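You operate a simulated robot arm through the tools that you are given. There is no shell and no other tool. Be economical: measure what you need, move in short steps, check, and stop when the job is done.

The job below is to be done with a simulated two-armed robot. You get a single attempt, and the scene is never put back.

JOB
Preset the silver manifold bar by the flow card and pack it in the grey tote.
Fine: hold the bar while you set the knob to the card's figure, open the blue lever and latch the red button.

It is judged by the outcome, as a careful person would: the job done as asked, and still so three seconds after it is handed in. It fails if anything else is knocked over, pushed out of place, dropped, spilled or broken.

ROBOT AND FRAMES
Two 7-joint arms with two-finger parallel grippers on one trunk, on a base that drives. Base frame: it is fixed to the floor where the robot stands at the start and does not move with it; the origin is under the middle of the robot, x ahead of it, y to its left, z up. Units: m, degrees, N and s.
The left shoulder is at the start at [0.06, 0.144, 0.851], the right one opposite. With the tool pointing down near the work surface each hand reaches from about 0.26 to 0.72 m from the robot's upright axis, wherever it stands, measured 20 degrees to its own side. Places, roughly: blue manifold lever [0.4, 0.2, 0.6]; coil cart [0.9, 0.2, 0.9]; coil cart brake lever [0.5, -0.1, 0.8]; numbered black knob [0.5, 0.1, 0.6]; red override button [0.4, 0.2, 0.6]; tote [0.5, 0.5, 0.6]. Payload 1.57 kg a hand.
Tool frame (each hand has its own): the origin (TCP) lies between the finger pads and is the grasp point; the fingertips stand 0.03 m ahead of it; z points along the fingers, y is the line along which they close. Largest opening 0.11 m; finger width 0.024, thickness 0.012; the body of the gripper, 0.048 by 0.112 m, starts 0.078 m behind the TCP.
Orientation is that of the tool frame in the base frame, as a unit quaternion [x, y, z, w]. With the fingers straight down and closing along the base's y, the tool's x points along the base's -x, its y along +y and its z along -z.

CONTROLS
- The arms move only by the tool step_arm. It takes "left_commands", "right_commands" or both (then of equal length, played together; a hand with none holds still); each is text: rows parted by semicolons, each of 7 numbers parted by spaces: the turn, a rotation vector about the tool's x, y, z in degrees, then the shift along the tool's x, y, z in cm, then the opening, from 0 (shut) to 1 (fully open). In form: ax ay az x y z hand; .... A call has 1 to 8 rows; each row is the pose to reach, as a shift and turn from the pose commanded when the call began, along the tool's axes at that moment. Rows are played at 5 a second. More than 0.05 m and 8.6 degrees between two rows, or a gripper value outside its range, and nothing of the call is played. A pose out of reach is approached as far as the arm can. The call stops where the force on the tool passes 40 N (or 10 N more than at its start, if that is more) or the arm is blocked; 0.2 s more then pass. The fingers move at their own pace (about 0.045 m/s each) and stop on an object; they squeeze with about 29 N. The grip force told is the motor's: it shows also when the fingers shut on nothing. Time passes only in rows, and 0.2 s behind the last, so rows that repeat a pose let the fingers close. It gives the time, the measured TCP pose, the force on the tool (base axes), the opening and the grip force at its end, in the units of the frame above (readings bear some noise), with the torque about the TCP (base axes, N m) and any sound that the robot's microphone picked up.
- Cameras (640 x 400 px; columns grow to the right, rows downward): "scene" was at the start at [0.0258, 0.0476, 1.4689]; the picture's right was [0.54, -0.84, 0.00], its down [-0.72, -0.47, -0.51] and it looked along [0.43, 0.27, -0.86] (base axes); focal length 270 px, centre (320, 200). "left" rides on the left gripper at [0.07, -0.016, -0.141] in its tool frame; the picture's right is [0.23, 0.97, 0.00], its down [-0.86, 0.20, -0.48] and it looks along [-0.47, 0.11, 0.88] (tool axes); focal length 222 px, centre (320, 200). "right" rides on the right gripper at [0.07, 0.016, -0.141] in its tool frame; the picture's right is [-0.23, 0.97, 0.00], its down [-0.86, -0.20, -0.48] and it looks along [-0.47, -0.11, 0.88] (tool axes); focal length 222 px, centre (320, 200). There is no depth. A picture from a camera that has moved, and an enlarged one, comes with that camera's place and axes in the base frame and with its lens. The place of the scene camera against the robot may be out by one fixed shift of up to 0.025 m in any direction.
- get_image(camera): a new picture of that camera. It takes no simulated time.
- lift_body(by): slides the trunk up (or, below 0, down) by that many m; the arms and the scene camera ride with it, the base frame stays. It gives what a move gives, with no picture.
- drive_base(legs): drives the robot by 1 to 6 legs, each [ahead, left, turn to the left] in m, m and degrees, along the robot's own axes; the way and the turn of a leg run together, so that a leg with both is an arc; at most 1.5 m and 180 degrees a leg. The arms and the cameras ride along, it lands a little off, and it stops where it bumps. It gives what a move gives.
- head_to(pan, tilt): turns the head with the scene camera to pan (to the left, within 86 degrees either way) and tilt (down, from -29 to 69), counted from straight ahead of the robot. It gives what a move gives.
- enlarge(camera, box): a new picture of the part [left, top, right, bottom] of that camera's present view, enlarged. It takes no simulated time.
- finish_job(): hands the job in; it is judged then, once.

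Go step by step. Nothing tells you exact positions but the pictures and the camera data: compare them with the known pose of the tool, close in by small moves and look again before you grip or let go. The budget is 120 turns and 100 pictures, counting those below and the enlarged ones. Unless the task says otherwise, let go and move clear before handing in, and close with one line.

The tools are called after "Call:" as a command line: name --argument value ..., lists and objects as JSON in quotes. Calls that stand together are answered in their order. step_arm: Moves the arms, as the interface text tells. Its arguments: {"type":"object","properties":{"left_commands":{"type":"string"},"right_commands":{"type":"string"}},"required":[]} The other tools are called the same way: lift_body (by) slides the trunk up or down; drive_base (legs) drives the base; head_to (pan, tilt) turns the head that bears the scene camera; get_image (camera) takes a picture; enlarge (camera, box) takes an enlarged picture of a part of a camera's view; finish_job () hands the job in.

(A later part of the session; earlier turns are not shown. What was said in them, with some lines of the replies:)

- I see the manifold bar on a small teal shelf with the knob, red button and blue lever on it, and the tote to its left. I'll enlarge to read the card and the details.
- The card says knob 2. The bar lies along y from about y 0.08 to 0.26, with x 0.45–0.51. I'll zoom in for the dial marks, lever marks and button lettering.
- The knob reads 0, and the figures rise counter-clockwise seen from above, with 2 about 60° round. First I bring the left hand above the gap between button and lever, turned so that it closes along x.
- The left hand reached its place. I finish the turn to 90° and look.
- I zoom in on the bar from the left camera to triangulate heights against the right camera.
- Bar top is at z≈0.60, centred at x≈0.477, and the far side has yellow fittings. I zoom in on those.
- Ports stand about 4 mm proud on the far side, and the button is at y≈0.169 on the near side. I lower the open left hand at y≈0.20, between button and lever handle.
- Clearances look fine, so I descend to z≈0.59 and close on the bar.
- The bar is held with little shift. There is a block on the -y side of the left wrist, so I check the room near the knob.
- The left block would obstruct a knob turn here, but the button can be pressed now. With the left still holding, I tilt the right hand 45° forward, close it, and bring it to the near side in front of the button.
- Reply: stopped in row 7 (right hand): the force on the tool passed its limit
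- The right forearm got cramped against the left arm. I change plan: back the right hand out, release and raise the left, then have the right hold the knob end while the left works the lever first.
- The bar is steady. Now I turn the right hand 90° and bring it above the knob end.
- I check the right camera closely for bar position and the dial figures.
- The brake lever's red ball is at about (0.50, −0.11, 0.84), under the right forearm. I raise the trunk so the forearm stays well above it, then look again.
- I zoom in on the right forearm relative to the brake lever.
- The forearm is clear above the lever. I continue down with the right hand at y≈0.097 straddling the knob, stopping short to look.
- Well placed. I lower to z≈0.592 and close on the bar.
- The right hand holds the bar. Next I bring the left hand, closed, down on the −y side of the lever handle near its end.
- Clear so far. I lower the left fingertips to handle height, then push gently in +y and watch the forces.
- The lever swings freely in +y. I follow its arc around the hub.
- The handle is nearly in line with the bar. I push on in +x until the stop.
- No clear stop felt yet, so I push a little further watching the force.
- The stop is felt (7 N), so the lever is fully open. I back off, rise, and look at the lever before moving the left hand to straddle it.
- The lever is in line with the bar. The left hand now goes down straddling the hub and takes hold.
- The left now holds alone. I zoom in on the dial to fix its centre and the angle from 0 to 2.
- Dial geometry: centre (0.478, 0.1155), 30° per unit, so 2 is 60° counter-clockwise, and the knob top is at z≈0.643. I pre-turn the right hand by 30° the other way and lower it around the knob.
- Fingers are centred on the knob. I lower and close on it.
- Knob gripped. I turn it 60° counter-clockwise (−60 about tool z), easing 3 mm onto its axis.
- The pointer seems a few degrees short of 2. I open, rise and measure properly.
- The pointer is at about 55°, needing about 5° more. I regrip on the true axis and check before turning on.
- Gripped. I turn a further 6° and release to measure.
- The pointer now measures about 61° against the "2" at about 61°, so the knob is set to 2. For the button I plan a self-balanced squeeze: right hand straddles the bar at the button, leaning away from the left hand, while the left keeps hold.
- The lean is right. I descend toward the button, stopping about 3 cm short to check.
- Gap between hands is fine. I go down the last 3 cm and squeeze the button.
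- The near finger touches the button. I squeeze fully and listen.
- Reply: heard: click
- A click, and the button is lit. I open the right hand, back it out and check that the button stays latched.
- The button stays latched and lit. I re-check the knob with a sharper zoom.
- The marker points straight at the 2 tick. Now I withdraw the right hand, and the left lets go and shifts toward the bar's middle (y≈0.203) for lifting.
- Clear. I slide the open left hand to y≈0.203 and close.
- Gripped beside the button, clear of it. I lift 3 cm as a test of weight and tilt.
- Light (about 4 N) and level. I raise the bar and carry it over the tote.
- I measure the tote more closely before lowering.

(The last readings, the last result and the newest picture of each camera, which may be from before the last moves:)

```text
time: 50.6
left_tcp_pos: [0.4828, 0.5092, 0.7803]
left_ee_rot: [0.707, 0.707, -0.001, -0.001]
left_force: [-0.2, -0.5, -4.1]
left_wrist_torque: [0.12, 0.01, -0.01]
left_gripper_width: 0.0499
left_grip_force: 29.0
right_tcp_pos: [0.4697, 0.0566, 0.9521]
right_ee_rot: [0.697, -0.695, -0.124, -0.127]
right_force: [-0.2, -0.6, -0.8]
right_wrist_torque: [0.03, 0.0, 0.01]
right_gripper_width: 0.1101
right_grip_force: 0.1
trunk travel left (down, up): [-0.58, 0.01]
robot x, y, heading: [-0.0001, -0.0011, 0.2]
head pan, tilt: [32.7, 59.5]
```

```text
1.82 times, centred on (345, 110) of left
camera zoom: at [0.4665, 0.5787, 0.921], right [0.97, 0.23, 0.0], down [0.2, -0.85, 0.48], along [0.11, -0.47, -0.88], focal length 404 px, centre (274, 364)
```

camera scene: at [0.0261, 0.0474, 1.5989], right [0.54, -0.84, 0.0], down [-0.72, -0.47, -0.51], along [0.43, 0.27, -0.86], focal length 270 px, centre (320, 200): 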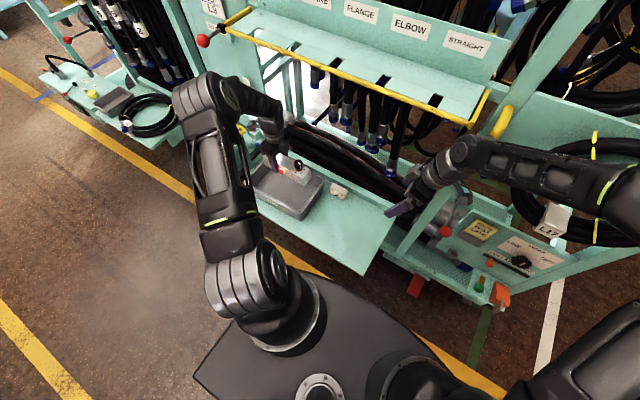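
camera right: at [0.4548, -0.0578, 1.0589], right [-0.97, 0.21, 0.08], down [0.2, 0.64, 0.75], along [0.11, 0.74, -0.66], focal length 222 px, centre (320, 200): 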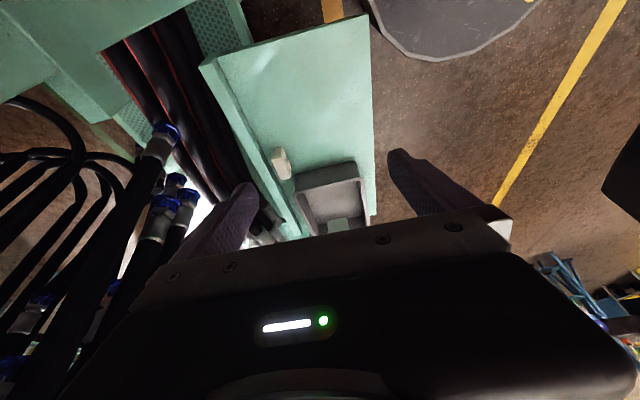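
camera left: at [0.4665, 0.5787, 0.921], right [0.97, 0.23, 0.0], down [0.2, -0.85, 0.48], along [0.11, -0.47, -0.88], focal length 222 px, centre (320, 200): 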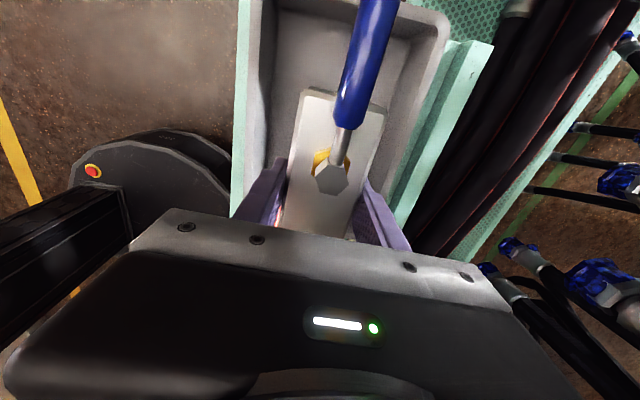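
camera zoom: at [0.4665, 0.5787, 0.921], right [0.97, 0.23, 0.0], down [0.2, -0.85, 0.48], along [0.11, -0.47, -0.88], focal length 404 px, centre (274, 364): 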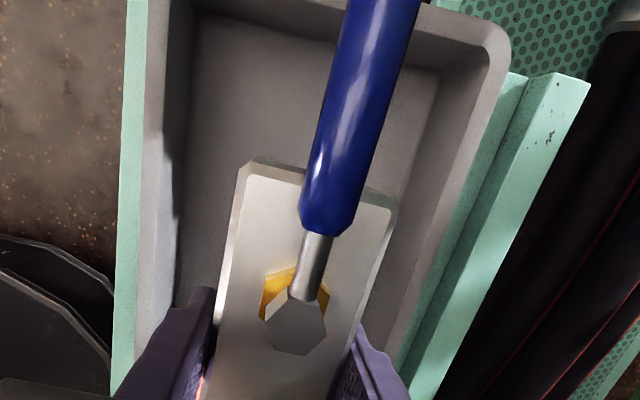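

Tote rim is at z≈0.637, with the floor about y 0.385–0.64 and x 0.41–0.575. The bar fits along y with TCP at (0.49, 0.524), so I lower it.

Call:
step_arm --left_commands "0 0 0 1.5 0.7 0 0; 0 0 0 1.5 0.7 4 0; 0 0 0 1.5 0.7 8 0; 0 0 0 1.5 0.7 11 0"

Call:
enlarge --camera "left" --box '[180, 0, 470, 240]'

Call:
enlarge --camera "right" --box '[280, 140, 400, 240]'

Call:
enlarge --camera "scene" --box '[220, 120, 350, 230]'

```text
time: 51.6
left_tcp_pos: [0.4894, 0.5237, 0.6701]
left_ee_rot: [0.707, 0.707, 0.001, 0.001]
left_force: [-0.5, -0.8, -3.7]
left_wrist_torque: [0.1, 0.01, 0.01]
left_gripper_width: 0.0498
left_grip_force: 28.6
right_tcp_pos: [0.4707, 0.0571, 0.9506]
right_ee_rot: [0.697, -0.695, -0.124, -0.126]
right_force: [0.5, -0.3, 1.2]
right_wrist_torque: [-0.03, -0.02, -0.01]
right_gripper_width: 0.1101
right_grip_force: 0.0
trunk travel left (down, up): [-0.58, 0.01]
robot x, y, heading: [0.001, 0.001, 0.2]
head pan, tilt: [32.7, 59.5]
```

```text
1.67 times, centred on (325, 120) of left
camera zoom: at [0.4734, 0.5933, 0.8114], right [0.97, 0.23, 0.0], down [0.2, -0.86, 0.48], along [0.11, -0.47, -0.88], focal length 370 px, centre (312, 333)
```

zoom: 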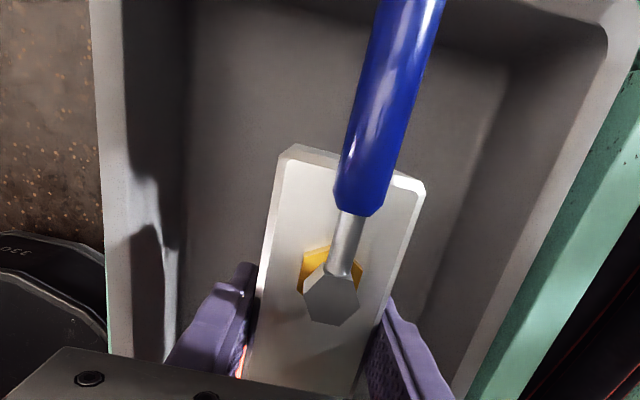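

```text
4.00 times, centred on (340, 190) of right
camera zoom: at [0.4551, -0.0571, 1.0589], right [-0.97, 0.21, 0.08], down [0.2, 0.64, 0.75], along [0.11, 0.74, -0.66], focal length 888 px, centre (240, 240)
```

zoom: 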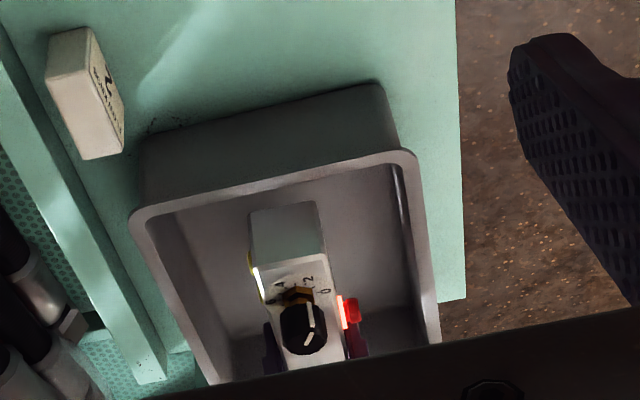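

```text
3.64 times, centred on (285, 175) of scene
camera zoom: at [0.0265, 0.0483, 1.5989], right [0.54, -0.84, 0.0], down [-0.72, -0.47, -0.51], along [0.43, 0.27, -0.86], focal length 982 px, centre (447, 291)
```

zoom: 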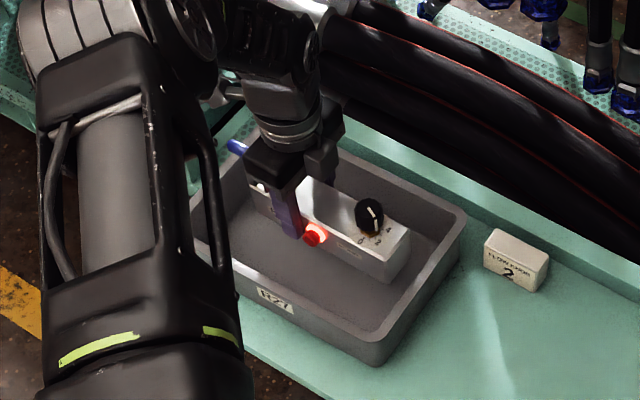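

Everything fits. I lower the rest slowly until contact with the floor.

Call:
step_arm --left_commands "0 0 0 0 0 3 0; 0 0 0 0 0 5.5 0; 0 0 0 0 0 6.5 0; 0 0 0 0 0 7 0; 0 0 0 0 0 7.3 0"

```text
time: 52.8
left_tcp_pos: [0.4879, 0.523, 0.5975]
left_ee_rot: [0.707, 0.707, 0.001, 0.0]
left_force: [0.4, -0.2, -3.8]
left_wrist_torque: [0.1, 0.01, -0.01]
left_gripper_width: 0.0499
left_grip_force: 28.9
right_tcp_pos: [0.4704, 0.0572, 0.9509]
right_ee_rot: [0.697, -0.695, -0.125, -0.126]
right_force: [-0.2, -0.2, 0.6]
right_wrist_torque: [0.0, -0.01, 0.0]
right_gripper_width: 0.1098
right_grip_force: 0.0
trunk travel left (down, up): [-0.58, 0.01]
robot x, y, heading: [0.0015, -0.0003, -0.1]
head pan, tilt: [32.7, 59.5]
```

Call:
step_arm --left_commands "0 0 0 0 0 0.15 0; 0 0 0 0 0 0.3 0; 0 0 0 0 0 0.4 0; 0 0 0 0 0 0.5 0"

```text
time: 53.8
left_tcp_pos: [0.487, 0.5223, 0.5942]
left_ee_rot: [0.707, 0.707, 0.002, 0.0]
left_force: [-1.4, -1.8, 17.4]
left_wrist_torque: [-0.57, 0.46, -0.05]
left_gripper_width: 0.0499
left_grip_force: 29.6
right_tcp_pos: [0.4695, 0.0566, 0.9513]
right_ee_rot: [0.697, -0.695, -0.123, -0.127]
right_force: [-0.4, 0.3, 1.0]
right_wrist_torque: [0.02, -0.01, 0.02]
right_gripper_width: 0.1097
right_grip_force: 0.1
trunk travel left (down, up): [-0.58, 0.01]
robot x, y, heading: [0.004, 0.0033, -0.2]
head pan, tilt: [32.7, 59.5]
```

The bar is on the tote floor (17 N). I ease back 1.5 mm, open to about 7 cm and rise straight up.

Call:
step_arm --left_commands "0 0 0 0 0 -0.15 0; 0 0 0 0 0 -0.15 0.65; 0 0 0 0 0 -0.15 0.65; 0 0 0 0 0 -0.15 0.65; 0 0 0 0 0 -3 0.65; 0 0 0 0 0 -7 0.65; 0 0 0 0 0 -11 0.65; 0 0 0 0 0 -15 0.65"

Call:
get_image --camera "left"

Call:
enlarge --camera "scene" --box '[220, 120, 350, 230]'

```text
time: 55.6
left_tcp_pos: [0.4839, 0.5224, 0.7423]
left_ee_rot: [0.707, 0.707, -0.001, 0.001]
left_force: [-0.1, 0.5, -0.1]
left_wrist_torque: [-0.02, -0.02, -0.02]
left_gripper_width: 0.0714
left_grip_force: 0.1
right_tcp_pos: [0.4693, 0.057, 0.951]
right_ee_rot: [0.696, -0.695, -0.125, -0.127]
right_force: [-0.9, 0.2, 0.0]
right_wrist_torque: [-0.02, 0.02, 0.0]
right_gripper_width: 0.1099
right_grip_force: 0.1
trunk travel left (down, up): [-0.58, 0.01]
robot x, y, heading: [0.0002, -0.0004, 0.3]
head pan, tilt: [32.7, 59.5]
```

```text
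24 pictures are left
camera left: at [0.4679, 0.5921, 0.884], right [0.97, 0.23, 0.0], down [0.2, -0.85, 0.48], along [0.11, -0.47, -0.88], focal length 222 px, centre (320, 200)
```

left: 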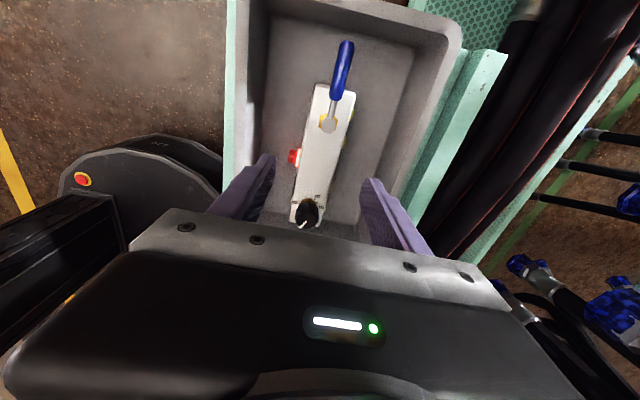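

```text
3.64 times, centred on (285, 175) of scene
camera zoom: at [0.0253, 0.0471, 1.5988], right [0.54, -0.84, 0.0], down [-0.72, -0.47, -0.51], along [0.43, 0.27, -0.86], focal length 982 px, centre (447, 291)
```

zoom: 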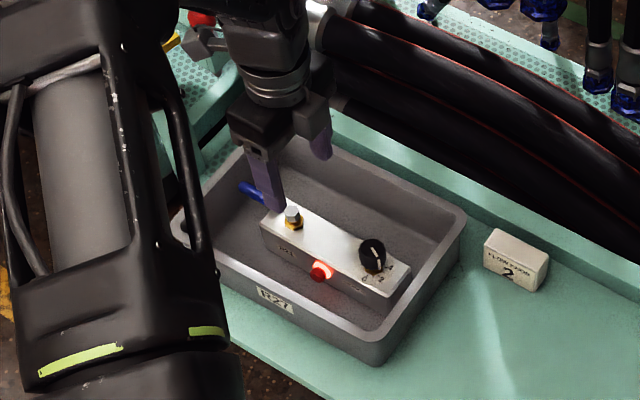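

The bar lies flat in the tote. I rise further and verify knob, lever and button one last time.

Call:
step_arm --left_commands "0 0 0 0 0 -4 0.65; 0 0 0 0 0 -8 0.65; 0 0 0 0 0 -12 0.65"

Call:
enlarge --camera "left" --box '[270, 60, 370, 220]'

Call:
enlarge --camera "scene" --box '[285, 170, 345, 210]'

Call:
enlarge --camera "scene" --box '[400, 150, 600, 310]'

```text
time: 56.4
left_tcp_pos: [0.4866, 0.5218, 0.8619]
left_ee_rot: [0.707, 0.707, 0.0, -0.001]
left_force: [0.0, 0.0, -0.8]
left_wrist_torque: [0.03, 0.04, -0.01]
left_gripper_width: 0.0712
left_grip_force: 0.0
right_tcp_pos: [0.4696, 0.0555, 0.9529]
right_ee_rot: [0.697, -0.695, -0.124, -0.127]
right_force: [-0.5, 0.7, 0.3]
right_wrist_torque: [0.04, -0.01, -0.02]
right_gripper_width: 0.1102
right_grip_force: 0.2
trunk travel left (down, up): [-0.58, 0.01]
robot x, y, heading: [-0.0, -0.0011, -0.1]
head pan, tilt: [32.7, 59.5]
```

```text
2.50 times, centred on (320, 140) of left
camera zoom: at [0.4693, 0.5916, 1.0041], right [0.97, 0.23, 0.0], down [0.2, -0.85, 0.48], along [0.11, -0.47, -0.88], focal length 555 px, centre (320, 350)
```

zoom: 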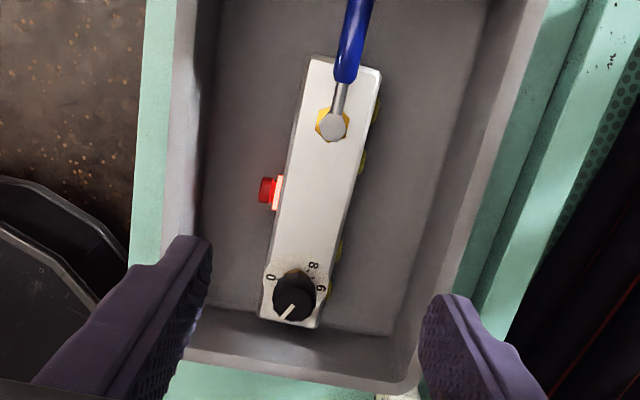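

```text
10.00 times, centred on (315, 190) of scene
camera zoom: at [0.0251, 0.0468, 1.5988], right [0.54, -0.84, 0.0], down [-0.72, -0.47, -0.51], along [0.43, 0.27, -0.86], focal length 2700 px, centre (370, 300)
```

zoom: 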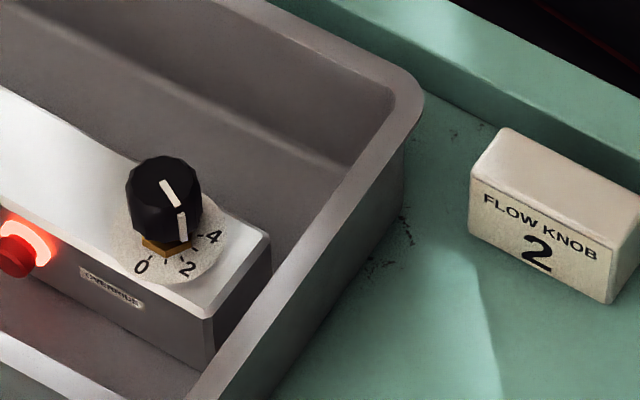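

```text
2.50 times, centred on (500, 230) of scene
camera zoom: at [0.0251, 0.0468, 1.5988], right [0.54, -0.84, 0.0], down [-0.72, -0.47, -0.51], along [0.43, 0.27, -0.86], focal length 675 px, centre (-130, 125)
```

zoom: 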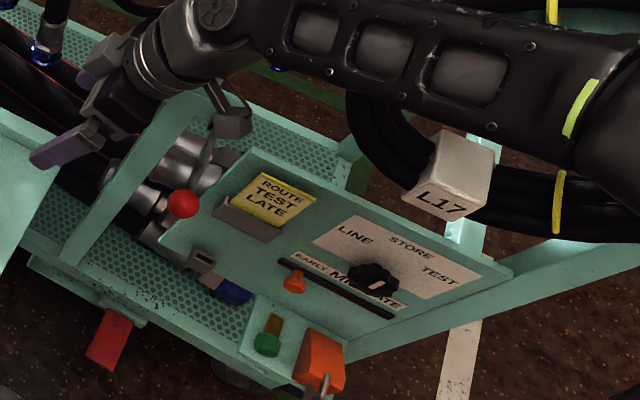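

The knob points at 2, the lever is open in line with the bar, the button is lit and latched, and the bar lies flat in the tote. Both hands are clear and nothing else has moved, so I hand it in.

Call:
finish_job

```text
The job is handed in.
```

The manifold bar is preset and packed in the grey tote: knob on 2, blue lever open and red button latched.
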